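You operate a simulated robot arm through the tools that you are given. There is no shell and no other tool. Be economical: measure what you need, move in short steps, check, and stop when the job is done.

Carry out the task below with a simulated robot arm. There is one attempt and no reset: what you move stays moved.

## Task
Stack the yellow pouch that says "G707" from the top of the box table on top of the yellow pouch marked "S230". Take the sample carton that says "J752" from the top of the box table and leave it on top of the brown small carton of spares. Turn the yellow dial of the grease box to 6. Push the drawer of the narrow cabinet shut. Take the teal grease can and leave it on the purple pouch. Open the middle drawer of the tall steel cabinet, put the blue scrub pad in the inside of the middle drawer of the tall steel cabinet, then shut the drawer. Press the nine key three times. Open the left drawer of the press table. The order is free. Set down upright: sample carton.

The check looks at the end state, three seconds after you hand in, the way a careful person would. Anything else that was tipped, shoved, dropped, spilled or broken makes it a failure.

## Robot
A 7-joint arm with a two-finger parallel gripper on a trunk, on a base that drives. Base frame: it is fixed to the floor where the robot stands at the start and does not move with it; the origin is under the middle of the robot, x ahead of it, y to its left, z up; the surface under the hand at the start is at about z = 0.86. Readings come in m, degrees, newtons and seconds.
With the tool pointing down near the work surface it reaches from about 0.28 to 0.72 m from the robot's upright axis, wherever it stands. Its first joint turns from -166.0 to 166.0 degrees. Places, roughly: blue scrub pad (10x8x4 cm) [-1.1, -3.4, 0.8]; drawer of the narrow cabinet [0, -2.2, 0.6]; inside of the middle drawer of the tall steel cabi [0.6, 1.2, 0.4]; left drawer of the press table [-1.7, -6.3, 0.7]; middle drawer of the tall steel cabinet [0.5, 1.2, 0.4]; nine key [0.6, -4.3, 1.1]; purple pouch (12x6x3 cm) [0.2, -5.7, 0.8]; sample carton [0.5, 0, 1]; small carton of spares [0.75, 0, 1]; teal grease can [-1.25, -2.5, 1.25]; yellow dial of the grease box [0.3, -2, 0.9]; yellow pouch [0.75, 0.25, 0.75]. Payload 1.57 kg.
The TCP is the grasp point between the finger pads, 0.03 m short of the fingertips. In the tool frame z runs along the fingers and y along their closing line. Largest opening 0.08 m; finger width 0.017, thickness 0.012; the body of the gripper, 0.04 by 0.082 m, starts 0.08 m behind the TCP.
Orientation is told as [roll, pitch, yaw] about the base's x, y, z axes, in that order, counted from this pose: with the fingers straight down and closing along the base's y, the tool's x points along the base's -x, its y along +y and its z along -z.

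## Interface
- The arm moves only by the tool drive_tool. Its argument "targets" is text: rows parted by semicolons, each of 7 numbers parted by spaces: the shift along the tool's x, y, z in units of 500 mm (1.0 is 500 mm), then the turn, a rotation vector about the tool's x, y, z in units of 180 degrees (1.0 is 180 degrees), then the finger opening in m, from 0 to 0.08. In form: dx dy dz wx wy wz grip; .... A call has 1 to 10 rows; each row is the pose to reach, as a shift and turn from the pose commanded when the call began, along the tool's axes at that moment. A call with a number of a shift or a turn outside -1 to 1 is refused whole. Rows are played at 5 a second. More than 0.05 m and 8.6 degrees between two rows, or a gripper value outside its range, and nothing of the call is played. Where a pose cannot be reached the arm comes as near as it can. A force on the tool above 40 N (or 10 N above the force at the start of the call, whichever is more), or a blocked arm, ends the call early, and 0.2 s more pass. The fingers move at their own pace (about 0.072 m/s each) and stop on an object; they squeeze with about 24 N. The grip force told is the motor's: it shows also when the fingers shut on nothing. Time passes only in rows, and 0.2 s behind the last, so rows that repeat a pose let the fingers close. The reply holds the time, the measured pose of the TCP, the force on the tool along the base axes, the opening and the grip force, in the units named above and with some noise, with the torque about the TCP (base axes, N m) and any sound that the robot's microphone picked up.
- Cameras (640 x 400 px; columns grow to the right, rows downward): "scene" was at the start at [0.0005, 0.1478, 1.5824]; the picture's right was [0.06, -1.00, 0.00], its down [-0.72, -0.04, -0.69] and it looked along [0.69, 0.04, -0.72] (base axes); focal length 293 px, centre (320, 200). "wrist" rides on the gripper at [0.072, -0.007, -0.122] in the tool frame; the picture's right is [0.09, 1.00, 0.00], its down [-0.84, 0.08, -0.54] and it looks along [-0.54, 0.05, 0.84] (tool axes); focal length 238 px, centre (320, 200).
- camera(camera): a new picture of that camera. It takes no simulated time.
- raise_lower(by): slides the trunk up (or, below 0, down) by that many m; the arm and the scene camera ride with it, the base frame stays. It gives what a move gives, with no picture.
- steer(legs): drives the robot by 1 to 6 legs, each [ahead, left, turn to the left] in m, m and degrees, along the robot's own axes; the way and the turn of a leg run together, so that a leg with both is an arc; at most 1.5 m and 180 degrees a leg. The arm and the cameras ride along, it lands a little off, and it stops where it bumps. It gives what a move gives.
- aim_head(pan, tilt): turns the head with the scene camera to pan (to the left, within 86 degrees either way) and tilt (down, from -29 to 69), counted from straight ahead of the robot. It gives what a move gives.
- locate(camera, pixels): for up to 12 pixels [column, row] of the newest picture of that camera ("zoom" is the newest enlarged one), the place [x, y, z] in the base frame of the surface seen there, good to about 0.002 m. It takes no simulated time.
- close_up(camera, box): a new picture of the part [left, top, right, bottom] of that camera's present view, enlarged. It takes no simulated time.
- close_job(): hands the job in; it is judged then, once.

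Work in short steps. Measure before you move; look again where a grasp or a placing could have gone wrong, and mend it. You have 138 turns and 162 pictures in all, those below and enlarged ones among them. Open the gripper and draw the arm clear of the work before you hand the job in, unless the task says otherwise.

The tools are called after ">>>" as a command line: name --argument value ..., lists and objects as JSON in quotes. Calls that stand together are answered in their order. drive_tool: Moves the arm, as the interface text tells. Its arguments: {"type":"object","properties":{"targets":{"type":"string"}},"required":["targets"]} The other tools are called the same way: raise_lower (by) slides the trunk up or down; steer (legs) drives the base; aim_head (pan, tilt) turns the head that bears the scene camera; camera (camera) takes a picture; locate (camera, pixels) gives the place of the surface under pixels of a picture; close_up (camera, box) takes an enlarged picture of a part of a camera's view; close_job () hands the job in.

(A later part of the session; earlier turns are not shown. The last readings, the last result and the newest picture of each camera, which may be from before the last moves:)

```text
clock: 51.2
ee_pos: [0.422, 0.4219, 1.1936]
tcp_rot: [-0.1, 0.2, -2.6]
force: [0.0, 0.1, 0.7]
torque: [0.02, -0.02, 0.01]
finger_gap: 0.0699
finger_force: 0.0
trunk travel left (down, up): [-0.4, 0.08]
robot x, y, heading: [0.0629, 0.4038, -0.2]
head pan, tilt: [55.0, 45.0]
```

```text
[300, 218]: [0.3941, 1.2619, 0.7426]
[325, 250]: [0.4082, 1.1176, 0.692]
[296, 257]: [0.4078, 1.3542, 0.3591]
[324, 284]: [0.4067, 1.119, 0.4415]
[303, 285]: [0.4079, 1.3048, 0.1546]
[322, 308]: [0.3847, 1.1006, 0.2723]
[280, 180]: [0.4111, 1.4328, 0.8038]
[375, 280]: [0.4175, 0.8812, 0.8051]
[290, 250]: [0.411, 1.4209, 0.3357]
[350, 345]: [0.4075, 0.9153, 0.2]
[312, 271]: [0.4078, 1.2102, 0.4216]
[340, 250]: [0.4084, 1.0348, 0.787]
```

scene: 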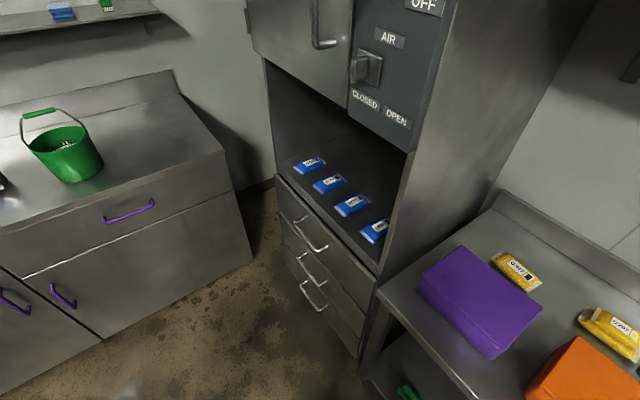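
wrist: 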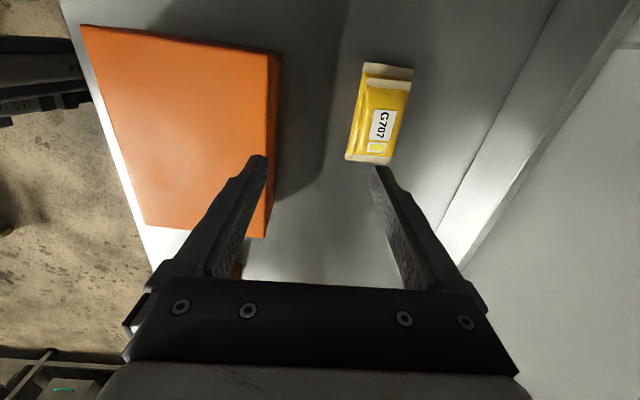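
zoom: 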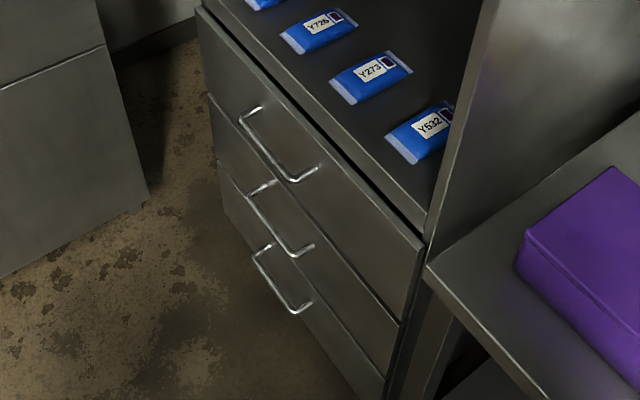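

>>> locate --camera "zoom" --pixels '[[250, 194], [262, 217], [278, 240], [294, 254], [312, 246], [274, 182], [270, 270], [290, 310], [252, 130], [290, 178], [206, 92], [400, 318]]'

```text
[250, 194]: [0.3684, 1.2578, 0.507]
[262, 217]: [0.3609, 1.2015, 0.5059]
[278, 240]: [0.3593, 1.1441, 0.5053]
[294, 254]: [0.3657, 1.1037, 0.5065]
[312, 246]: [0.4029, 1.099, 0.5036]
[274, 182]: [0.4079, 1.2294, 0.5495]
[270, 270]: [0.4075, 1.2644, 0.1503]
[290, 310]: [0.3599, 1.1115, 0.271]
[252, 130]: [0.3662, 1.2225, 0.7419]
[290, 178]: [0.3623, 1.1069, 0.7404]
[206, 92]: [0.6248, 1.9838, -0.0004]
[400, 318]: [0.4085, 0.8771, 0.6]
```

Middle handle bar: x≈0.362, z≈0.506, y 1.10–1.26. I check the bench at the left for clearance before driving.

>>> locate --camera "scene" --pixels '[[222, 152], [100, 180], [10, 225], [252, 262], [100, 338], [128, 212], [150, 360], [250, 320]]'

>>> raise_lower --by -0.4

```text
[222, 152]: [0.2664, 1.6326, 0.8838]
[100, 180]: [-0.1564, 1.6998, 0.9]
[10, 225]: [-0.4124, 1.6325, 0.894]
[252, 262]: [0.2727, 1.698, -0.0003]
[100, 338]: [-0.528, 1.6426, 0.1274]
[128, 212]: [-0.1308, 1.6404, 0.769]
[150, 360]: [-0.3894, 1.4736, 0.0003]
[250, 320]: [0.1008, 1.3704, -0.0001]
```

```text
clock: 53.9
ee_pos: [0.423, 0.4214, 0.8899]
tcp_rot: [0.0, -0.2, -2.6]
force: [-6.1, -1.0, 13.6]
torque: [0.5, 0.26, 0.1]
finger_gap: 0.0699
finger_force: 0.1
trunk travel left (down, up): [-0.092, 0.388]
robot x, y, heading: [0.0602, 0.3997, -0.0]
head pan, tilt: [55.0, 45.0]
stopped: the force on the tool passed its limit at 80 N (the readings are from after the stop); the commanded pose is now the measured one
```

I lowered the hand onto the table/box — raise at once and inspect.

>>> raise_lower --by 0.25

>>> aim_head --pan 0 --tilt 50

>>> camera --camera "scene"

>>> camera --camera "wrist"

```text
clock: 56.5
ee_pos: [0.4232, 0.4215, 1.1398]
tcp_rot: [0.1, -0.3, -2.6]
force: [-0.4, 0.0, -0.2]
torque: [-0.04, -0.03, -0.06]
finger_gap: 0.0699
finger_force: 0.1
trunk travel left (down, up): [-0.342, 0.138]
robot x, y, heading: [0.0597, 0.4026, 0.2]
head pan, tilt: [55.0, 45.0]
```

```text
clock: 57.7
ee_pos: [0.4229, 0.4211, 1.14]
tcp_rot: [0.0, -0.2, -2.6]
force: [0.1, 0.7, 0.0]
torque: [0.03, 0.04, -0.01]
finger_gap: 0.0701
finger_force: 0.0
trunk travel left (down, up): [-0.342, 0.138]
robot x, y, heading: [0.0601, 0.4011, -0.1]
head pan, tilt: [0.0, 50.0]
```

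```text
133 pictures are left
```

scene: 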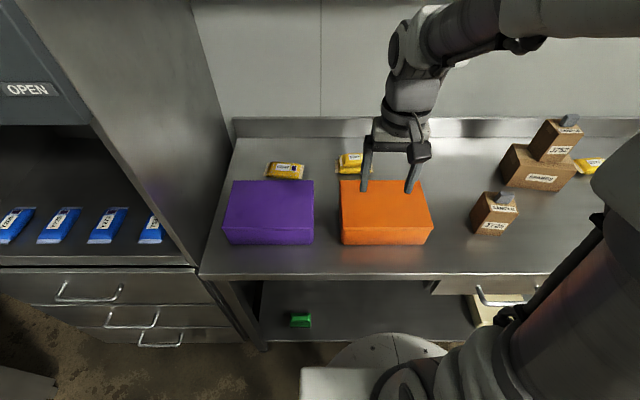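

```text
132 pictures are left
```

wrist: 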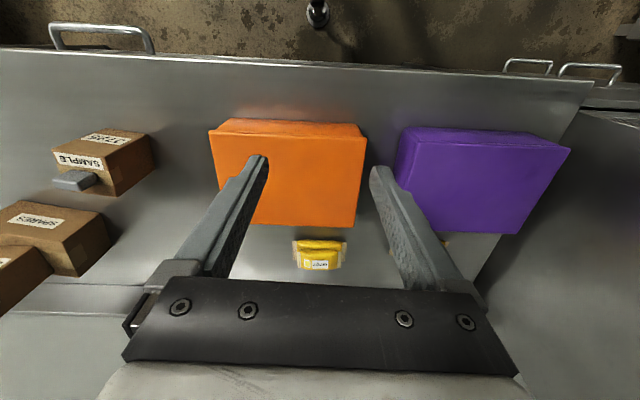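

Nothing appears tipped. I measure the orange box corners to compare with its initial image position.

>>> locate --camera "scene" --pixels '[[343, 226], [431, 226], [344, 184], [420, 183], [226, 224], [312, 224], [343, 242], [432, 243]]'

```text
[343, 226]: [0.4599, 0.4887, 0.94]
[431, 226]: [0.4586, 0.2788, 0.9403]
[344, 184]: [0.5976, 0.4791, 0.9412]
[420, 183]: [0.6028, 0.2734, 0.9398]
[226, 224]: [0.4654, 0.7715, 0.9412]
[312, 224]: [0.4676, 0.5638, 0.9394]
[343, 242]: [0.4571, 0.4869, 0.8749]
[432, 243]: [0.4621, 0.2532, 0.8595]
```

Orange box unmoved (its corners project onto the initial pixels); only the table was touched. Back up, then strafe left to the cabinet.

>>> steer --legs '[[-0.36, 0, 0], [0, 0.78, 0]]'

>>> raise_lower --by -0.3

>>> aim_head --pan 0 --tilt 45

>>> camera --camera "scene"

```text
clock: 66.4
ee_pos: [0.0613, 1.1861, 1.1393]
tcp_rot: [0.0, -0.2, -2.4]
force: [0.1, -0.7, -0.2]
torque: [0.0, -0.01, -0.02]
finger_gap: 0.0699
finger_force: 0.3
trunk travel left (down, up): [-0.342, 0.138]
robot x, y, heading: [-0.3045, 1.1679, 0.2]
head pan, tilt: [0.0, 50.0]
```

```text
clock: 69.4
ee_pos: [0.0606, 1.1858, 0.8396]
tcp_rot: [-0.1, -0.2, -2.5]
force: [-0.2, 0.1, 0.6]
torque: [0.02, -0.03, 0.0]
finger_gap: 0.0699
finger_force: 0.0
trunk travel left (down, up): [-0.042, 0.438]
robot x, y, heading: [-0.3039, 1.1646, 0.1]
head pan, tilt: [0.0, 50.0]
```

```text
clock: 70.0
ee_pos: [0.0609, 1.1857, 0.8396]
tcp_rot: [0.0, -0.2, -2.4]
force: [-0.5, 0.4, 0.6]
torque: [-0.01, -0.01, 0.02]
finger_gap: 0.0699
finger_force: 0.1
trunk travel left (down, up): [-0.042, 0.438]
robot x, y, heading: [-0.3012, 1.1672, 0.1]
head pan, tilt: [0.0, 45.0]
```

```text
131 pictures are left
```

scene: 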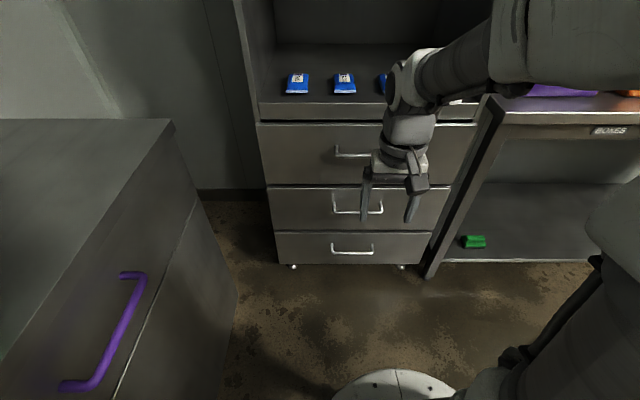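

Handle of the middle drawer at (357,208). Tilt the tool to horizontal while lowering toward z≈0.51, staying short of the handle.

>>> drive_tool --targets "-0.03 0 0.06 0 -0.047 0 0.07; -0.06 0 0.12 0 -0.094 0 0.07; -0.09 0 0.18 0 -0.141 0 0.07; -0.12 0 0.24 0 -0.188 0 0.07; -0.15 0 0.3 0 -0.235 0 0.07; -0.18 0 0.36 0 -0.282 0 0.07; -0.21 0 0.42 0 -0.329 0 0.07; -0.24 0 0.48 0 -0.376 0 0.07; -0.27 0 0.54 0 -0.423 0 0.07; -0.3 0 0.6 0 -0.47 0 0.07"

```text
clock: 72.2
ee_pos: [0.2125, 1.1778, 0.5412]
tcp_rot: [-0.7, -84.9, -1.6]
force: [-0.8, 0.2, 0.3]
torque: [-0.02, -0.02, -0.01]
finger_gap: 0.0701
finger_force: 0.0
trunk travel left (down, up): [-0.042, 0.438]
robot x, y, heading: [-0.3035, 1.1683, 0.2]
head pan, tilt: [0.0, 45.0]
```

Finish the pitch, then roll the fingers to close vertically.

>>> drive_tool --targets "0 0 0 0 -0.028 0 0.07; 0 0 0 0 -0.028 0 0.07"

>>> drive_tool --targets "0 0 0 0 0 0.047 0.07; 0 0 0 0 0 0.094 0.07; 0 0 0 0 0 0.141 0.07; 0 0 0 0 0 0.188 0.07; 0 0 0 0 0 0.235 0.07; 0 0 0 0 0 0.282 0.07; 0 0 0 0 0 0.329 0.07; 0 0 0 0 0 0.376 0.07; 0 0 0 0 0 0.423 0.07; 0 0 0 0 0 0.47 0.07"

>>> drive_tool --targets "0 0 0 0 0 0.03 0.07; 0 0 0 0 0 0.03 0.07"

>>> camera --camera "wrist"

>>> camera --camera "scene"

```text
clock: 72.8
ee_pos: [0.2115, 1.178, 0.542]
tcp_rot: [-18.1, -89.9, 15.7]
force: [0.5, 0.7, 0.0]
torque: [-0.03, -0.01, 0.01]
finger_gap: 0.0698
finger_force: 0.1
trunk travel left (down, up): [-0.042, 0.438]
robot x, y, heading: [-0.3041, 1.1676, 0.1]
head pan, tilt: [0.0, 45.0]
```

```text
clock: 75.0
ee_pos: [0.2102, 1.181, 0.5408]
tcp_rot: [89.9, -5.3, -92.3]
force: [0.6, -0.6, 0.3]
torque: [-0.01, -0.02, 0.03]
finger_gap: 0.07
finger_force: 0.0
trunk travel left (down, up): [-0.042, 0.438]
robot x, y, heading: [-0.297, 1.1682, 0.2]
head pan, tilt: [0.0, 45.0]
```

```text
clock: 75.6
ee_pos: [0.2116, 1.177, 0.5406]
tcp_rot: [89.8, 0.0, -92.4]
force: [-0.4, -0.1, 0.2]
torque: [-0.02, -0.05, 0.03]
finger_gap: 0.07
finger_force: 0.1
trunk travel left (down, up): [-0.042, 0.438]
robot x, y, heading: [-0.3021, 1.1662, 0.1]
head pan, tilt: [0.0, 45.0]
```

```text
130 pictures are left
```

wrist: 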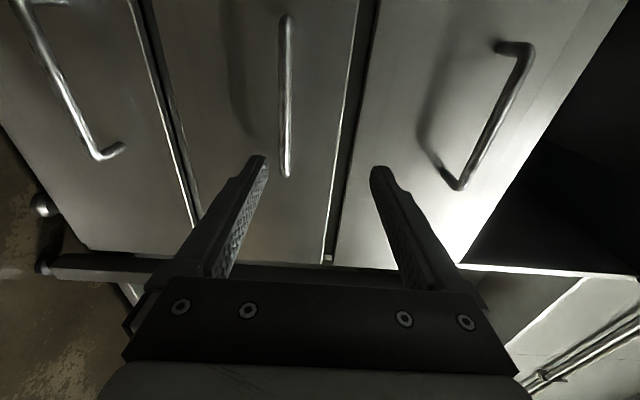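

```text
129 pictures are left
```

scene: 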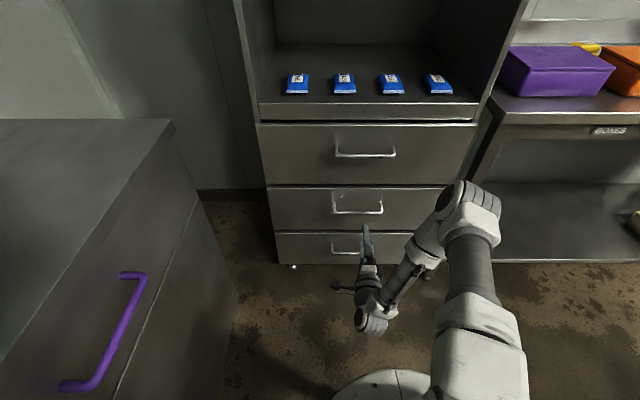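

>>> locate --camera "wrist" --pixels '[[287, 30], [286, 90], [285, 150], [285, 172], [320, 100], [250, 100]]'

```text
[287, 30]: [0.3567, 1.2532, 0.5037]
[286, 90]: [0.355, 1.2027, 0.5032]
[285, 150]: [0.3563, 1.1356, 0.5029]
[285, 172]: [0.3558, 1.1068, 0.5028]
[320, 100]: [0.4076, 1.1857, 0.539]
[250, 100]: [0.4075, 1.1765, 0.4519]
```

Lower to z 0.503, advance 0.149 m and close on the bar.

>>> drive_tool --targets "0 -0.075 0 0 0 0 0.07; 0 -0.075 0.08 0 0 0 0.07; 0 -0.075 0.16 0 0 0 0.07; 0 -0.075 0.24 0 0 0 0.07; 0 -0.075 0.298 0 0 0 0.07; 0 -0.075 0.298 0 0 0 0.07; 0 -0.075 0.298 0 0 0 0.0; 0 -0.075 0.298 0 0 0 0.0; 0 -0.075 0.298 0 0 0 0.0; 0 -0.075 0.298 0 0 0 0.0"

>>> camera --camera "wrist"

```text
clock: 77.8
ee_pos: [0.3627, 1.1737, 0.5004]
tcp_rot: [89.8, 0.1, -92.4]
force: [1.2, 0.1, 1.9]
torque: [0.0, -0.03, 0.04]
finger_gap: 0.0138
finger_force: 29.6
trunk travel left (down, up): [-0.042, 0.438]
robot x, y, heading: [-0.3038, 1.166, -0.2]
head pan, tilt: [0.0, 45.0]
```

```text
128 pictures are left
```

wrist: 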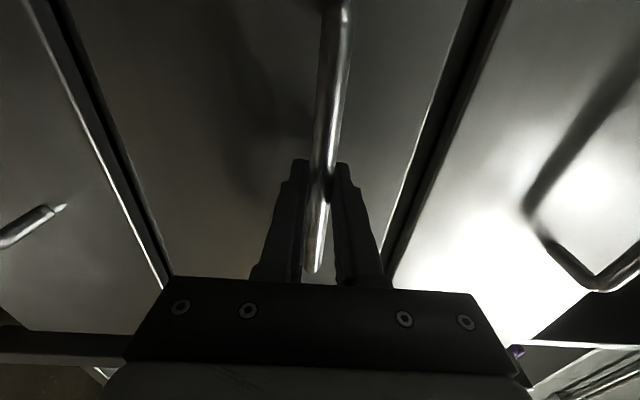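

Bar gripped. Pull the drawer by driving back.

>>> steer --legs '[[-0.15, 0, 0]]'

>>> camera --camera "scene"

```text
clock: 79.5
ee_pos: [0.2149, 1.1727, 0.4997]
tcp_rot: [89.8, 0.0, -92.4]
force: [-2.7, 7.9, 4.5]
torque: [0.07, -0.02, -0.1]
finger_gap: 0.0137
finger_force: 30.3
trunk travel left (down, up): [-0.042, 0.438]
robot x, y, heading: [-0.448, 1.1654, 0.1]
head pan, tilt: [0.0, 45.0]
```

```text
127 pictures are left
```

scene: 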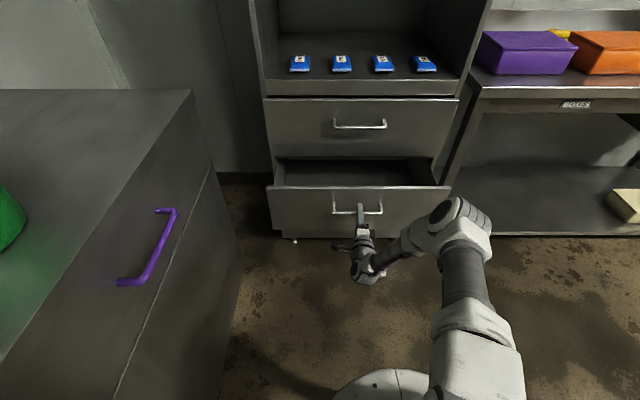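

The drawer slides out. Pull another 0.12 m.

>>> steer --legs '[[-0.12, 0, 0]]'

>>> camera --camera "scene"

```text
clock: 80.9
ee_pos: [0.0906, 1.1743, 0.5003]
tcp_rot: [89.7, 0.0, -92.2]
force: [-2.3, 18.8, 4.6]
torque: [0.01, 0.01, 0.24]
finger_gap: 0.0138
finger_force: 29.7
trunk travel left (down, up): [-0.042, 0.438]
robot x, y, heading: [-0.5784, 1.172, -0.0]
head pan, tilt: [0.0, 45.0]
```

```text
126 pictures are left
```

scene: 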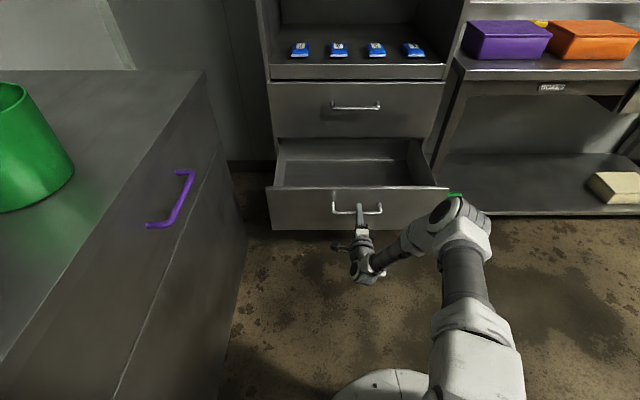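

Opened ~0.27 m. Release and back the hand off; measure the drawer interior.

>>> drive_tool --targets "0 0 0 0 0 0 0.06; 0 0 0 0 0 0 0.06; 0 0 -0.06 0 0 0 0.06; 0 0 -0.14 0 0 0 0.06; 0 0 -0.2 0 0 0 0.06"

>>> locate --camera "scene" --pixels '[[280, 187], [440, 187], [300, 170], [420, 170], [360, 175], [360, 150], [360, 189], [287, 150], [412, 150]]'

```text
clock: 82.1
ee_pos: [-0.0104, 1.1743, 0.499]
tcp_rot: [89.9, -0.1, -92.3]
force: [1.1, 0.5, 0.0]
torque: [-0.01, -0.02, -0.01]
finger_gap: 0.0598
finger_force: 0.0
trunk travel left (down, up): [-0.042, 0.438]
robot x, y, heading: [-0.5732, 1.1654, -0.4]
head pan, tilt: [0.0, 45.0]
```

```text
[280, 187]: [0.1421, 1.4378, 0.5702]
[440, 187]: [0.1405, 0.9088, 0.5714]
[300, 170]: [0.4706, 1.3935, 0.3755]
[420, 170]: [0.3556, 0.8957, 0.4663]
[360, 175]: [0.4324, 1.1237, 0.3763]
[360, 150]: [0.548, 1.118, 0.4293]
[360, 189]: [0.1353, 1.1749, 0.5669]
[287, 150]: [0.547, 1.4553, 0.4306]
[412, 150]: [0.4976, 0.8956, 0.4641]
```

Drawer interior floor z≈0.376, rim 0.57. Now retract the hand further and look to the right along the aisle.

>>> drive_tool --targets "0 0.04 -0.08 0 0 0 0.03; 0 0.1 -0.16 0 0 0 0.0; 0 0.18 -0.22 0 0 0 0.0; 0 0.26 -0.26 0 0 0 0.0; 0 0.34 -0.3 0 0 0 0.0"

>>> aim_head --pan -80 --tilt 22

>>> camera --camera "scene"

```text
clock: 83.3
ee_pos: [-0.1527, 1.1855, 0.6641]
tcp_rot: [89.9, 0.1, -92.3]
force: [0.4, -0.4, 0.4]
torque: [-0.04, -0.02, -0.01]
finger_gap: 0.0
finger_force: 21.5
out of reach, approached as far as the arm can: row 5
trunk travel left (down, up): [-0.042, 0.438]
robot x, y, heading: [-0.5763, 1.1655, -0.3]
head pan, tilt: [0.0, 45.0]
```

```text
clock: 84.8
ee_pos: [-0.1532, 1.1858, 0.6632]
tcp_rot: [89.8, -0.1, -92.5]
force: [0.1, 0.0, -1.1]
torque: [-0.01, 0.03, -0.02]
finger_gap: 0.0
finger_force: 20.7
trunk travel left (down, up): [-0.042, 0.438]
robot x, y, heading: [-0.5713, 1.1638, -0.1]
head pan, tilt: [-80.0, 22.0]
```

```text
125 pictures are left
```

scene: 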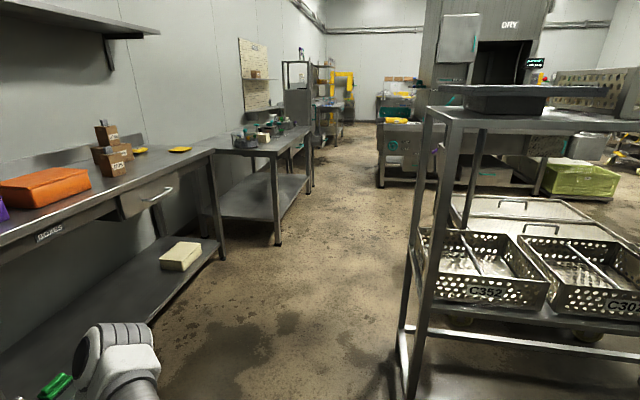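

An aisle leads away; a trolley is on the right. Measure its leg and the second table's corner.

>>> locate --camera "scene" --pixels '[[403, 335], [412, 240], [428, 120], [215, 152], [275, 155], [278, 240], [310, 190], [222, 245], [380, 180], [300, 300], [250, 135], [312, 133]]'

>>> close_up --camera "scene" --box '[200, 40, 440, 200]'

```text
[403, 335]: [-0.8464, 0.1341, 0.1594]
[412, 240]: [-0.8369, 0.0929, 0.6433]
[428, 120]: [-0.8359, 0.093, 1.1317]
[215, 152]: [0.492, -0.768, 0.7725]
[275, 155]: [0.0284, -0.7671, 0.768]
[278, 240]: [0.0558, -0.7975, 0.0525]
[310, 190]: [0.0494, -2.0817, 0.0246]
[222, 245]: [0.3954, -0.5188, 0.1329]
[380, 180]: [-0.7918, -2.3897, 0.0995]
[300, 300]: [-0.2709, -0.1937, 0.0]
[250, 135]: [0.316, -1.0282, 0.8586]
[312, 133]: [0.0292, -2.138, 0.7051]
```

```text
2.50 times, centred on (320, 120) of scene
```

zoom: 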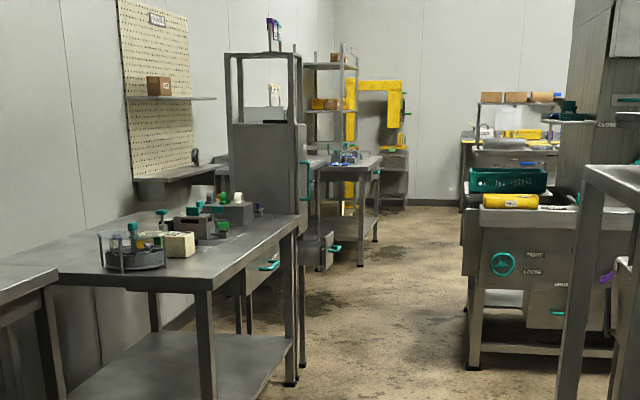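

>>> locate --camera "zoom" --pixels '[[335, 247], [325, 265], [305, 170], [270, 265], [305, 285], [468, 260], [470, 365], [500, 265], [370, 165], [237, 110], [222, 225], [197, 210]]'

>>> steer --legs '[[0, 0, -90]]'

>>> aim_head --pan 0 --tilt 60

>>> camera --camera "scene"

```text
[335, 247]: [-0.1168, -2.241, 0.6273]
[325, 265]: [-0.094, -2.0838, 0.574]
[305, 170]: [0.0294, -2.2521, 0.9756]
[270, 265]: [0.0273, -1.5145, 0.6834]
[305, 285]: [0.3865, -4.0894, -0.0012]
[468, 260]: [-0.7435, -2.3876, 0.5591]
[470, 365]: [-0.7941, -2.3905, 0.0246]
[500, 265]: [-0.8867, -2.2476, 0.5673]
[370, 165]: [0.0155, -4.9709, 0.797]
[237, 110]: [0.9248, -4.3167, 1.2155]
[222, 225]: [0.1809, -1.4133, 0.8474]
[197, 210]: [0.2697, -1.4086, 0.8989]
```

```text
clock: 90.4
ee_pos: [-0.5577, 0.7454, 0.6632]
tcp_rot: [89.8, -0.1, 177.4]
force: [0.5, -0.5, 0.5]
torque: [0.0, 0.01, 0.02]
finger_gap: 0.0
finger_force: 21.2
trunk travel left (down, up): [-0.042, 0.438]
robot x, y, heading: [-0.5778, 1.1665, -90.7]
head pan, tilt: [-80.0, 22.0]
```

```text
clock: 91.9
ee_pos: [-0.5595, 0.7445, 0.6633]
tcp_rot: [89.8, 0.0, 177.5]
force: [-0.5, -0.3, -0.3]
torque: [-0.02, 0.01, 0.02]
finger_gap: 0.0
finger_force: 21.5
trunk travel left (down, up): [-0.042, 0.438]
robot x, y, heading: [-0.571, 1.1668, -90.6]
head pan, tilt: [0.0, 60.0]
```

```text
123 pictures are left
```

scene: 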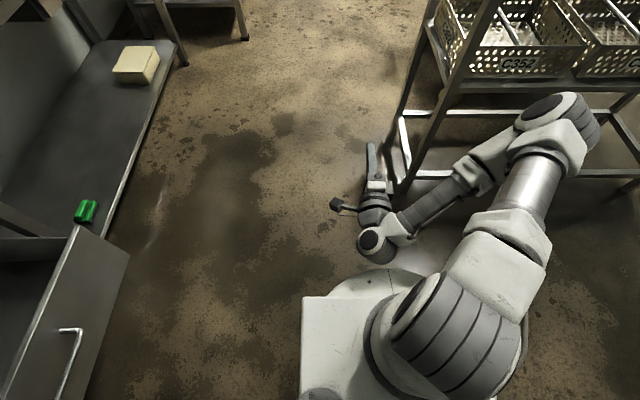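

The elbow sticks out to the right, near the trolley. Measure it and the base edge.

>>> locate --camera "scene" --pixels '[[590, 120], [555, 105], [375, 285], [320, 296], [420, 275], [300, 300], [400, 195], [330, 275], [305, 380]]'

```text
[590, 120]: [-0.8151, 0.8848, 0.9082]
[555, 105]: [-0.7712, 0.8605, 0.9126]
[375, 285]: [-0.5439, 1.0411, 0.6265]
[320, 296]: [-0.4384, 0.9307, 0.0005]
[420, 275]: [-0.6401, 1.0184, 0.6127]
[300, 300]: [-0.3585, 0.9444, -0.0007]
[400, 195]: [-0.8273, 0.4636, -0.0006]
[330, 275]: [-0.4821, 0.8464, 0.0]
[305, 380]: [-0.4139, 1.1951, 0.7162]
```

Room is tight, so I bring the tool back to pointing down (unroll, then pitch) before driving.

>>> drive_tool --targets "0 0 0 0 0 -0.047 0; 0 0 0 0 0 -0.094 0; 0 0 0 0 0 -0.141 0; 0 0 0 0 0 -0.188 0; 0 0 0 0 0 -0.235 0; 0 0 0 0 0 -0.282 0; 0 0 0 0 0 -0.329 0; 0 0 0 0 0 -0.376 0; 0 0 0 0 0 -0.423 0; 0 0 0 0 0 -0.47 0"

>>> drive_tool --targets "0 0 0 0 0 -0.03 0; -0.06 0 0 0 0.0 -0.03 0; -0.12 0 0 0 0 -0.03 0;-0.18 0 0 0 0 -0.03 0"

>>> drive_tool --targets "0 0 0 0 0.047 0 0; 0 0 0 0 0.094 0 0; 0 0 0 0 0.141 0 0; 0 0 0 0 0.188 0 0; 0 0 0 0 0.235 0 0; 0 0 0 0 0.282 0 0; 0 0 0 0 0.329 0 0; 0 0 0 0 0.376 0 0; 0 0 0 0 0.423 0 0; 0 0 0 0 0.47 0 0"

>>> camera --camera "scene"

```text
clock: 94.1
ee_pos: [-0.5574, 0.7462, 0.6629]
tcp_rot: [88.0, -84.7, 179.4]
force: [0.6, -0.5, 0.1]
torque: [-0.04, 0.0, 0.02]
finger_gap: 0.0
finger_force: 21.6
trunk travel left (down, up): [-0.042, 0.438]
robot x, y, heading: [-0.5752, 1.1621, -90.4]
head pan, tilt: [0.0, 60.0]
```

```text
clock: 95.1
ee_pos: [-0.56, 0.6958, 0.7211]
tcp_rot: [8.0, -89.9, -100.6]
force: [-0.1, 0.4, -0.1]
torque: [-0.03, 0.01, 0.03]
finger_gap: 0.0
finger_force: 20.8
out of reach, approached as far as the arm can: row 2, 3, 4
trunk travel left (down, up): [-0.042, 0.438]
robot x, y, heading: [-0.575, 1.1705, -90.5]
head pan, tilt: [0.0, 60.0]
```

```text
clock: 97.3
ee_pos: [-0.5594, 0.699, 0.7218]
tcp_rot: [0.1, -5.1, -92.6]
force: [-0.4, -0.1, 0.1]
torque: [0.01, 0.0, -0.02]
finger_gap: 0.0
finger_force: 21.6
out of reach, approached as far as the arm can: row 1, 2, 3
trunk travel left (down, up): [-0.042, 0.438]
robot x, y, heading: [-0.5732, 1.165, -90.5]
head pan, tilt: [0.0, 60.0]
```

```text
122 pictures are left
```

scene: 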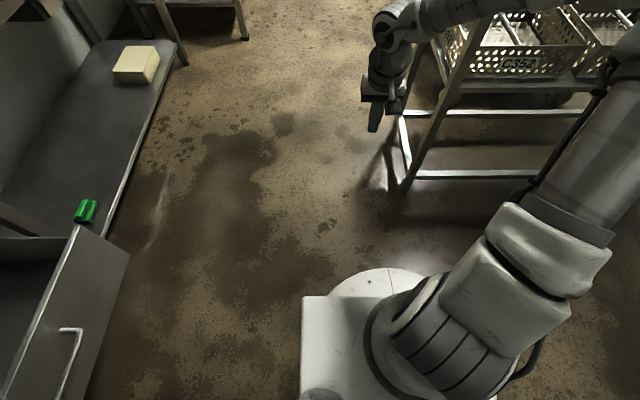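

Tool is down again. Raise the trunk, centre in the aisle and drive toward the second table.

>>> raise_lower --by 0.35

>>> steer --legs '[[0, 0.18, 0.5], [1.3, 0, 0]]'

>>> aim_head --pan 10 --tilt 35

>>> camera --camera "scene"

```text
clock: 100.7
ee_pos: [-0.5596, 0.6977, 1.071]
tcp_rot: [0.1, -5.2, -92.5]
force: [-0.2, -0.2, -0.2]
torque: [-0.01, 0.01, 0.03]
finger_gap: 0.0
finger_force: 20.6
trunk travel left (down, up): [-0.392, 0.088]
robot x, y, heading: [-0.5748, 1.1658, -90.7]
head pan, tilt: [0.0, 60.0]
```

```text
clock: 111.0
ee_pos: [-0.4318, -0.5922, 1.0723]
tcp_rot: [0.0, -5.3, -94.9]
force: [-0.5, -0.4, 0.2]
torque: [0.03, 0.02, -0.02]
finger_gap: 0.0
finger_force: 21.2
trunk travel left (down, up): [-0.392, 0.088]
robot x, y, heading: [-0.4282, -0.1243, -92.7]
head pan, tilt: [0.0, 60.0]
```

```text
clock: 111.8
ee_pos: [-0.4303, -0.5925, 1.0708]
tcp_rot: [-0.1, -5.1, -94.8]
force: [0.2, 0.6, 0.4]
torque: [-0.01, -0.03, -0.02]
finger_gap: 0.0003
finger_force: 21.7
trunk travel left (down, up): [-0.392, 0.088]
robot x, y, heading: [-0.4273, -0.1205, -92.6]
head pan, tilt: [10.0, 35.0]
```

```text
121 pictures are left
```

scene: 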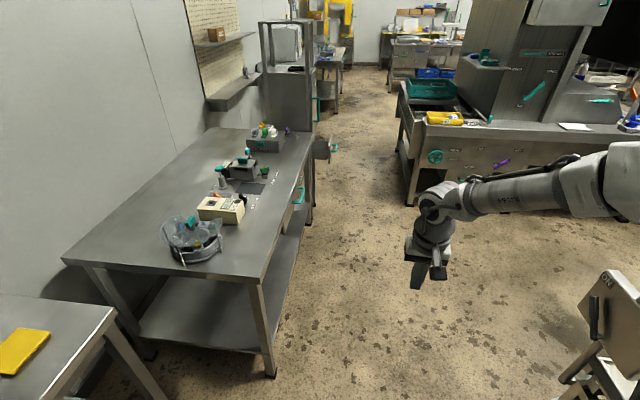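

Close-up of the table end (grease box) and the narrow cabinet.

>>> close_up --camera "scene" --box '[200, 90, 360, 220]'

>>> locate --camera "scene" --pixels '[[338, 147], [322, 160], [400, 140], [405, 120], [425, 195], [262, 135], [438, 190], [610, 285], [570, 380], [640, 180]]'

```text
3.08 times, centred on (280, 155) of scene
```

zoom: 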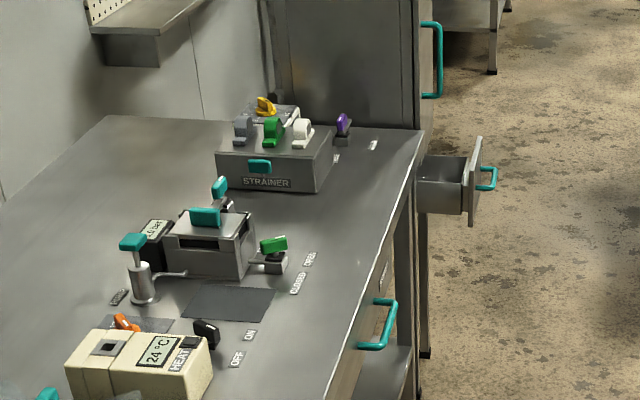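

```text
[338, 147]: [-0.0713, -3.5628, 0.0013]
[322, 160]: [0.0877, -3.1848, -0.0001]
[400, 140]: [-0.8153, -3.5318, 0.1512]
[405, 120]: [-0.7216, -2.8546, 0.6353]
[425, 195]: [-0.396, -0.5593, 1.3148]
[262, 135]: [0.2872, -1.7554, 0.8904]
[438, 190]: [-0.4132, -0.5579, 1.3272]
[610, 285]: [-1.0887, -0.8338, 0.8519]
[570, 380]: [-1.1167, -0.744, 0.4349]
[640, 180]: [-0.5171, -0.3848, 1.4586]
```

A yellow dial is visible behind the strainer box (zoom 265,105). Drive closer.

>>> steer --legs '[[0, 0, 2.6], [1.35, 0.0, 0]]'

>>> aim_head --pan 40 --tilt 40

>>> camera --camera "scene"

```text
clock: 121.2
ee_pos: [-0.4603, -1.9256, 1.0715]
tcp_rot: [-0.1, -5.2, -94.5]
force: [-0.2, 0.3, 0.1]
torque: [0.02, 0.0, 0.01]
finger_gap: 0.0
finger_force: 21.1
trunk travel left (down, up): [-0.392, 0.088]
robot x, y, heading: [-0.4566, -1.4568, -92.7]
head pan, tilt: [10.0, 35.0]
```

```text
clock: 122.2
ee_pos: [-0.4603, -1.9257, 1.0713]
tcp_rot: [0.0, -5.2, -94.5]
force: [0.4, -0.2, 0.9]
torque: [-0.02, 0.0, 0.0]
finger_gap: 0.0
finger_force: 21.4
trunk travel left (down, up): [-0.392, 0.088]
robot x, y, heading: [-0.4556, -1.4563, -92.6]
head pan, tilt: [40.0, 40.0]
```

```text
119 pictures are left
```

scene: 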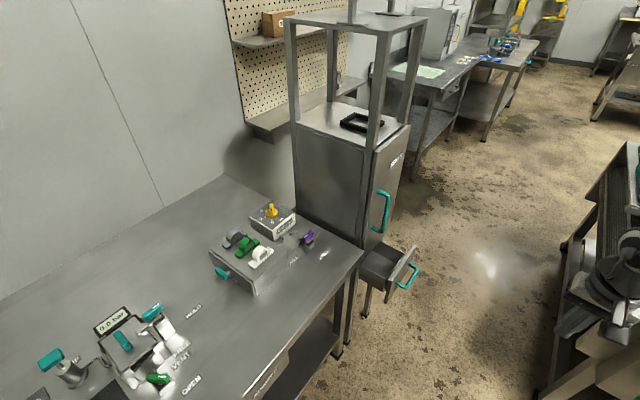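

>>> close_up --camera "scene" --box '[200, 190, 340, 290]'

>>> close_up --camera "scene" --box '[330, 180, 450, 330]'

>>> locate --camera "scene" --pixels '[[415, 265], [400, 285], [388, 290], [392, 245], [370, 170], [271, 207], [271, 215], [258, 220], [288, 226], [262, 252], [570, 240], [360, 260]]'

```text
4.00 times, centred on (270, 240) of scene
```

zoom: 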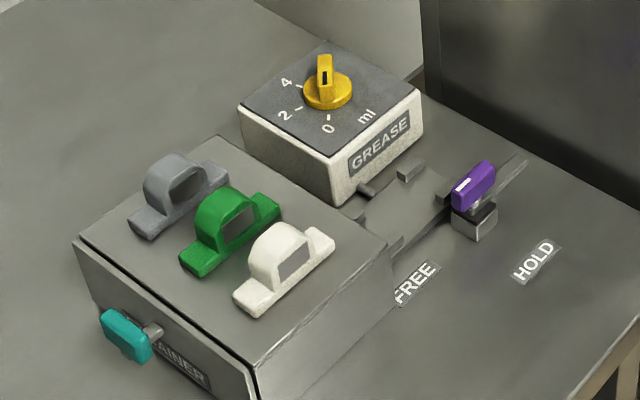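

```text
2.67 times, centred on (390, 255) of scene
```

zoom: 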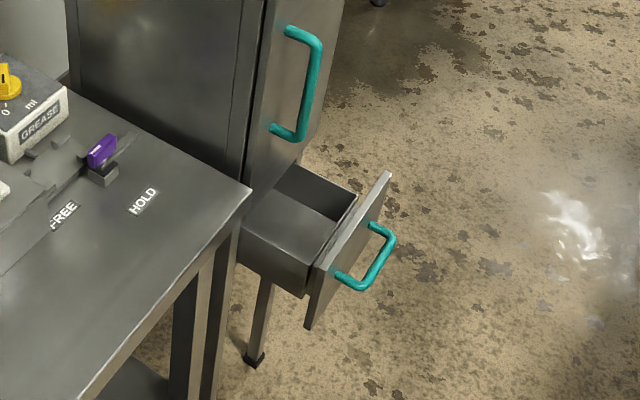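

```text
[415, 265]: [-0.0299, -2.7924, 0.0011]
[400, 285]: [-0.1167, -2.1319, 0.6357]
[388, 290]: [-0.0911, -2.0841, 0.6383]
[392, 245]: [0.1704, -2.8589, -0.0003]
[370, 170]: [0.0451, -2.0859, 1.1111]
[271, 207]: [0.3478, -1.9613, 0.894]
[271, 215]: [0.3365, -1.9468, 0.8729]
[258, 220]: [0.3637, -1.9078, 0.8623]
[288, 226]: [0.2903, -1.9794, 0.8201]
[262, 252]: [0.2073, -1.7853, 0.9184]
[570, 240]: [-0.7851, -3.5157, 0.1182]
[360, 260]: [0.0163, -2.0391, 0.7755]
```

>>> locate --camera "zoom" --pixels '[[388, 240], [375, 265], [358, 286], [335, 272], [385, 180], [310, 325], [320, 270], [355, 220], [250, 225], [300, 30]]'

```text
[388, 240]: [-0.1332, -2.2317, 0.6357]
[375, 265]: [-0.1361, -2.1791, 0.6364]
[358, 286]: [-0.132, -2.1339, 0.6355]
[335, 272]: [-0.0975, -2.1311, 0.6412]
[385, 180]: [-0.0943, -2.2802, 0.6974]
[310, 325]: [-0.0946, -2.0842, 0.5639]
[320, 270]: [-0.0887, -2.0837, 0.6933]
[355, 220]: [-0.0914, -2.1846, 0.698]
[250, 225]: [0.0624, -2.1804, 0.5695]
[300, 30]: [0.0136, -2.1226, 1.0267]
```

Drawer face x≈−0.097, handle bar x≈−0.136, z 0.636, centre y −2.18. Advance 0.25 m, then tilt the closed fingers forward to push on the handle.

>>> steer --legs '[[0.25, 0.05, 0]]'

>>> aim_head --pan 35 --tilt 50

>>> camera --camera "scene"

```text
clock: 124.4
ee_pos: [-0.4262, -2.1772, 1.072]
tcp_rot: [0.0, -5.2, -94.9]
force: [-0.1, -0.4, -0.7]
torque: [-0.03, -0.04, 0.01]
finger_gap: 0.0
finger_force: 21.3
trunk travel left (down, up): [-0.392, 0.088]
robot x, y, heading: [-0.4243, -1.7099, -92.5]
head pan, tilt: [40.0, 40.0]
```

```text
clock: 125.1
ee_pos: [-0.4253, -2.1761, 1.0707]
tcp_rot: [0.0, -5.2, -94.9]
force: [-0.3, -0.2, 1.1]
torque: [0.01, -0.01, -0.01]
finger_gap: 0.0
finger_force: 21.5
trunk travel left (down, up): [-0.392, 0.088]
robot x, y, heading: [-0.426, -1.7069, -92.6]
head pan, tilt: [35.0, 50.0]
```

```text
116 pictures are left
```

scene: 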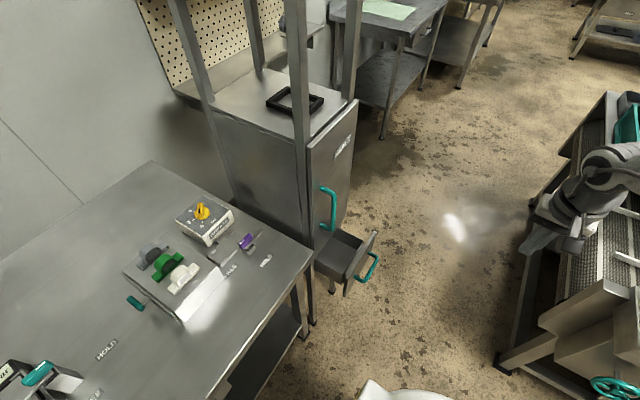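

Before lowering the trunk, check the elbow side for obstacles.

>>> aim_head --pan -35 --tilt 55

>>> camera --camera "scene"

```text
clock: 126.5
ee_pos: [-0.4253, -2.176, 1.0715]
tcp_rot: [0.1, -5.2, -94.9]
force: [0.5, 0.0, -0.3]
torque: [-0.03, -0.03, 0.01]
finger_gap: 0.0
finger_force: 21.3
trunk travel left (down, up): [-0.392, 0.088]
robot x, y, heading: [-0.4245, -1.7053, -92.9]
head pan, tilt: [-35.0, 55.0]
```

```text
115 pictures are left
```

scene: 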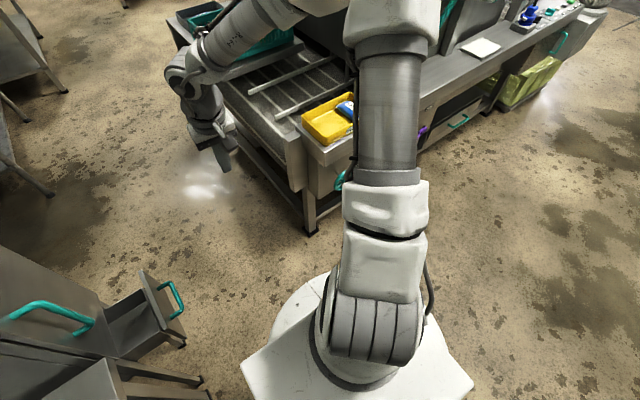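

>>> locate --camera "scene" --pixels '[[345, 107], [325, 118], [390, 25], [330, 10], [390, 150], [300, 180], [300, 85], [200, 15], [480, 47], [270, 50]]'

>>> close_up --camera "scene" --box '[160, 0, 360, 200]'

```text
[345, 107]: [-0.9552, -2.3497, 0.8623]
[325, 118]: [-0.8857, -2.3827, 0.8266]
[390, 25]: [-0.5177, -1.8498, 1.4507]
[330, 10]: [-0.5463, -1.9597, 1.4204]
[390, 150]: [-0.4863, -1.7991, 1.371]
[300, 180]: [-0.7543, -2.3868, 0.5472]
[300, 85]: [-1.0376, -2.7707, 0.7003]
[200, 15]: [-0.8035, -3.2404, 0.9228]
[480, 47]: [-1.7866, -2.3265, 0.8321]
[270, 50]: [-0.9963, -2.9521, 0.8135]
```

```text
2.00 times, centred on (260, 100) of scene
```

zoom: 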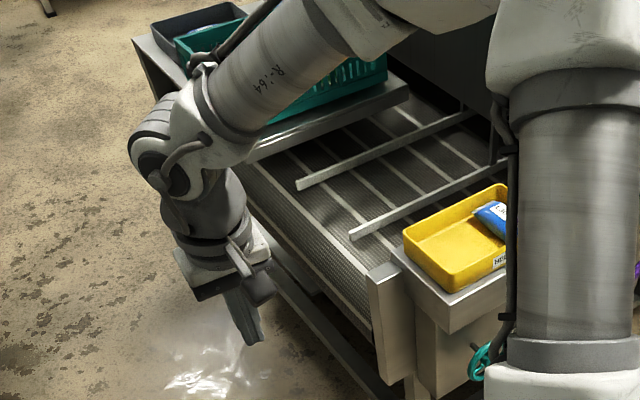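

Elbow is above the robot, clear. Lower the trunk 0.3 m and tilt the tool so the fingers point toward the cabinet.

>>> raise_lower --by -0.3

>>> drive_tool --targets "0 0.04 0.02 -0.045 0 0 0; 0 0.08 0.04 -0.09 0 0 0; 0 0.12 0.06 -0.135 0 0 0; 0 0.16 0.08 -0.18 0 0 0; 0 0.2 0.1 -0.225 0 0 0; 0 0.24 0.12 -0.27 0 0 0; 0 0.28 0.14 -0.3 0 0 0; 0 0.32 0.16 -0.3 0 0 0; 0 0.36 0.18 -0.3 0 0 0; 0 0.38 0.2 -0.3 0 0 0"

>>> aim_head --pan 35 --tilt 50

>>> camera --camera "scene"

```text
clock: 129.5
ee_pos: [-0.4245, -2.1771, 0.7713]
tcp_rot: [0.0, -5.1, -94.9]
force: [0.5, 0.1, -0.5]
torque: [0.0, -0.05, 0.01]
finger_gap: 0.0
finger_force: 21.2
trunk travel left (down, up): [-0.092, 0.388]
robot x, y, heading: [-0.4228, -1.7052, -93.0]
head pan, tilt: [-35.0, 55.0]
```

```text
clock: 131.7
ee_pos: [-0.2393, -2.2021, 0.6726]
tcp_rot: [54.0, -5.2, -95.0]
force: [-0.7, 0.2, -0.4]
torque: [0.01, -0.02, 0.04]
finger_gap: 0.0002
finger_force: 21.8
trunk travel left (down, up): [-0.092, 0.388]
robot x, y, heading: [-0.4224, -1.7085, -92.8]
head pan, tilt: [-35.0, 55.0]
```

```text
clock: 133.1
ee_pos: [-0.2396, -2.2028, 0.6729]
tcp_rot: [54.0, -5.3, -94.9]
force: [0.0, -0.3, -0.2]
torque: [-0.03, -0.01, -0.03]
finger_gap: 0.0
finger_force: 21.4
trunk travel left (down, up): [-0.092, 0.388]
robot x, y, heading: [-0.4206, -1.7083, -93.0]
head pan, tilt: [35.0, 50.0]
```

```text
113 pictures are left
```

scene: 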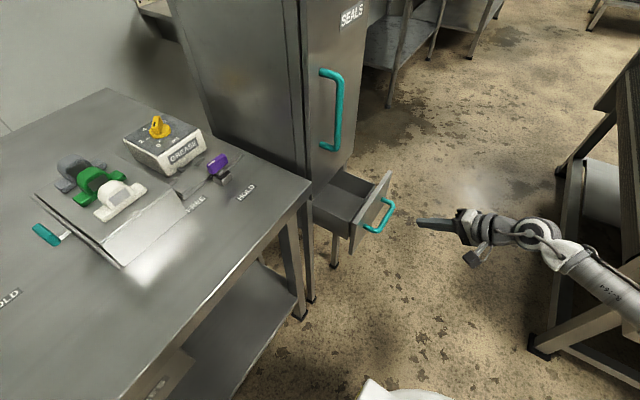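

Fingertips are in front of the drawer. Approach the face just above the handle and push in +x.

>>> drive_tool --targets "0.028 0.066 0.061 0 0 0 0; 0.055 0.131 0.122 0 0 0 0; 0.06 0.166 0.17 0 0 0 0; 0.065 0.201 0.219 0 0 0 0; 0.071 0.236 0.267 0 0 0 0; 0.076 0.271 0.315 0 0 0 0; 0.079 0.29 0.341 0 0 0 0"

>>> camera --camera "scene"

```text
clock: 134.7
ee_pos: [-0.0124, -2.1808, 0.6869]
tcp_rot: [54.1, -5.2, -94.9]
force: [-1.0, 0.8, -0.3]
torque: [0.03, 0.01, 0.02]
finger_gap: 0.0
finger_force: 20.8
trunk travel left (down, up): [-0.092, 0.388]
robot x, y, heading: [-0.4193, -1.7115, -93.0]
head pan, tilt: [35.0, 50.0]
```

```text
112 pictures are left
```

scene: 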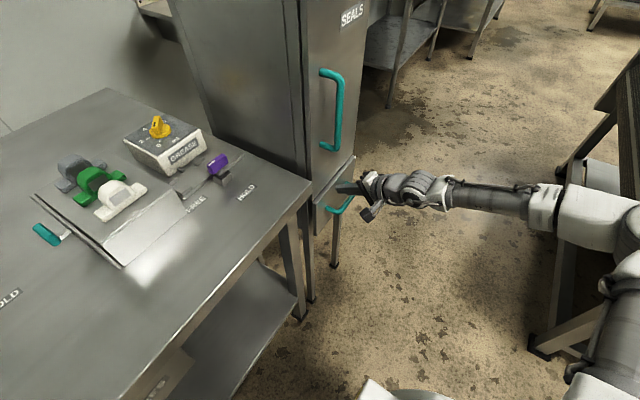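

Almost shut. Push on in 1 cm steps until the force rises.

>>> drive_tool --targets "0.0017 0.0117 0.0161 0 0 0 0; 0.0034 0.0234 0.0322 0 0 0 0; 0.005 0.035 0.0483 0 0 0 0; 0.0068 0.0468 0.0644 0 0 0 0; 0.0085 0.0585 0.0805 0 0 0 0"

>>> close_up --camera "scene" --box '[260, 120, 420, 260]'

```text
clock: 135.3
ee_pos: [-0.0003, -2.1815, 0.6876]
tcp_rot: [53.8, -5.3, -95.2]
force: [-17.7, 8.8, 13.5]
torque: [0.12, -0.21, 0.34]
finger_gap: 0.0002
finger_force: 21.6
trunk travel left (down, up): [-0.092, 0.388]
robot x, y, heading: [-0.4179, -1.7058, -92.9]
head pan, tilt: [35.0, 50.0]
stopped in row 2: the force on the tool passed its limit at 54 N (the readings are from after the stop); the commanded pose is now the measured one
```

```text
2.86 times, centred on (340, 190) of scene
```

zoom: 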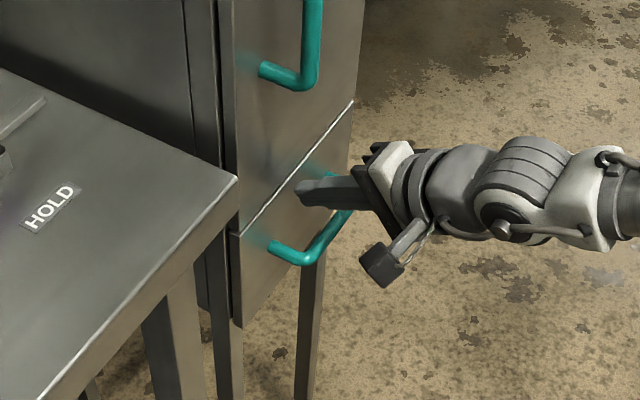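

Drawer is flush. Back the hand off, untilt, and raise the trunk.

>>> drive_tool --targets "-0.007 -0.047 -0.064 0 0 0 0; -0.014 -0.094 -0.129 0 0 0 0; -0.021 -0.14 -0.193 0 0 0 0; -0.028 -0.187 -0.258 0 0 0 0; -0.035 -0.234 -0.322 0.045 0 0 0; -0.035 -0.234 -0.322 0.09 0 0 0; -0.035 -0.234 -0.322 0.135 0 0 0; -0.035 -0.234 -0.322 0.18 0 0 0; -0.035 -0.234 -0.322 0.225 0 0 0; -0.035 -0.234 -0.322 0.27 0 0 0"

>>> drive_tool --targets "0 0 -0.05 0.03 0 0 0; 0 0 -0.1 0.03 0 0 0"

>>> raise_lower --by 0.38

>>> steer --legs '[[0.18, 0.1, 2]]'

>>> aim_head --pan 80 --tilt 45

>>> camera --camera "scene"

```text
clock: 137.5
ee_pos: [-0.2009, -2.1813, 0.6867]
tcp_rot: [4.9, -5.2, -95.3]
force: [0.4, -0.3, -0.3]
torque: [0.02, 0.0, -0.01]
finger_gap: 0.0004
finger_force: 21.2
trunk travel left (down, up): [-0.092, 0.388]
robot x, y, heading: [-0.4235, -1.7089, -93.1]
head pan, tilt: [35.0, 50.0]
```

```text
clock: 138.1
ee_pos: [-0.203, -2.1765, 0.7378]
tcp_rot: [-0.3, -5.2, -95.1]
force: [-0.1, -0.2, 0.4]
torque: [0.03, 0.02, 0.01]
finger_gap: 0.0
finger_force: 21.0
trunk travel left (down, up): [-0.092, 0.388]
robot x, y, heading: [-0.4213, -1.706, -93.1]
head pan, tilt: [35.0, 50.0]
```

```text
clock: 141.8
ee_pos: [-0.2035, -2.1755, 1.1169]
tcp_rot: [-0.3, -5.2, -95.3]
force: [0.8, 0.2, -0.3]
torque: [-0.02, 0.03, -0.04]
finger_gap: 0.0002
finger_force: 21.8
trunk travel left (down, up): [-0.472, 0.008]
robot x, y, heading: [-0.4225, -1.7059, -93.0]
head pan, tilt: [35.0, 50.0]
```

```text
clock: 143.6
ee_pos: [-0.0952, -2.352, 1.1171]
tcp_rot: [-0.4, -5.3, -93.1]
force: [-0.5, -1.0, 0.8]
torque: [0.02, 0.04, 0.01]
finger_gap: 0.0
finger_force: 21.1
trunk travel left (down, up): [-0.472, 0.008]
robot x, y, heading: [-0.3328, -1.8879, -90.9]
head pan, tilt: [35.0, 50.0]
```

```text
clock: 144.7
ee_pos: [-0.0952, -2.3518, 1.1179]
tcp_rot: [-0.4, -5.1, -93.1]
force: [0.4, 0.5, 0.2]
torque: [0.01, 0.02, -0.01]
finger_gap: 0.0001
finger_force: 20.9
trunk travel left (down, up): [-0.472, 0.008]
robot x, y, heading: [-0.3289, -1.8899, -90.9]
head pan, tilt: [80.0, 45.0]
```

```text
110 pictures are left
```

scene: 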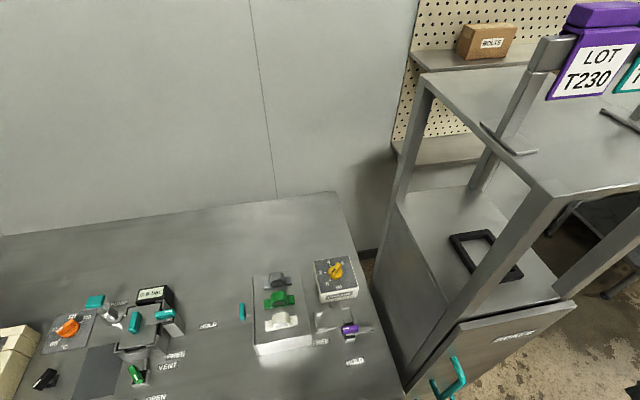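

>>> close_up --camera "scene" --box '[295, 240, 375, 310]'

>>> locate --camera "scene" --pixels '[[335, 272], [333, 266], [315, 263], [345, 258], [357, 288], [320, 300], [385, 300], [400, 260], [290, 350], [370, 250]]'

```text
5.71 times, centred on (335, 275) of scene
```

zoom: 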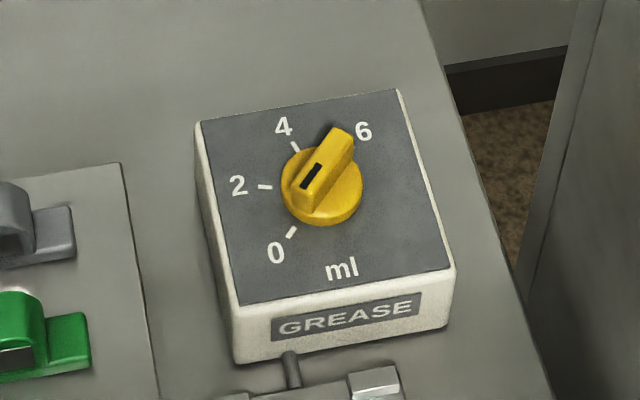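

```text
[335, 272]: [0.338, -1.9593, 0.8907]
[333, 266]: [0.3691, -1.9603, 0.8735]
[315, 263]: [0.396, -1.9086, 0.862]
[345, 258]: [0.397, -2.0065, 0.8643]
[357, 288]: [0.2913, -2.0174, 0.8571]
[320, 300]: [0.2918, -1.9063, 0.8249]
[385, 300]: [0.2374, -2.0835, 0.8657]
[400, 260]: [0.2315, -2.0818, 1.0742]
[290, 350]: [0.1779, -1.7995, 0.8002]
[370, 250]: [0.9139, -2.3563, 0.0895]
```

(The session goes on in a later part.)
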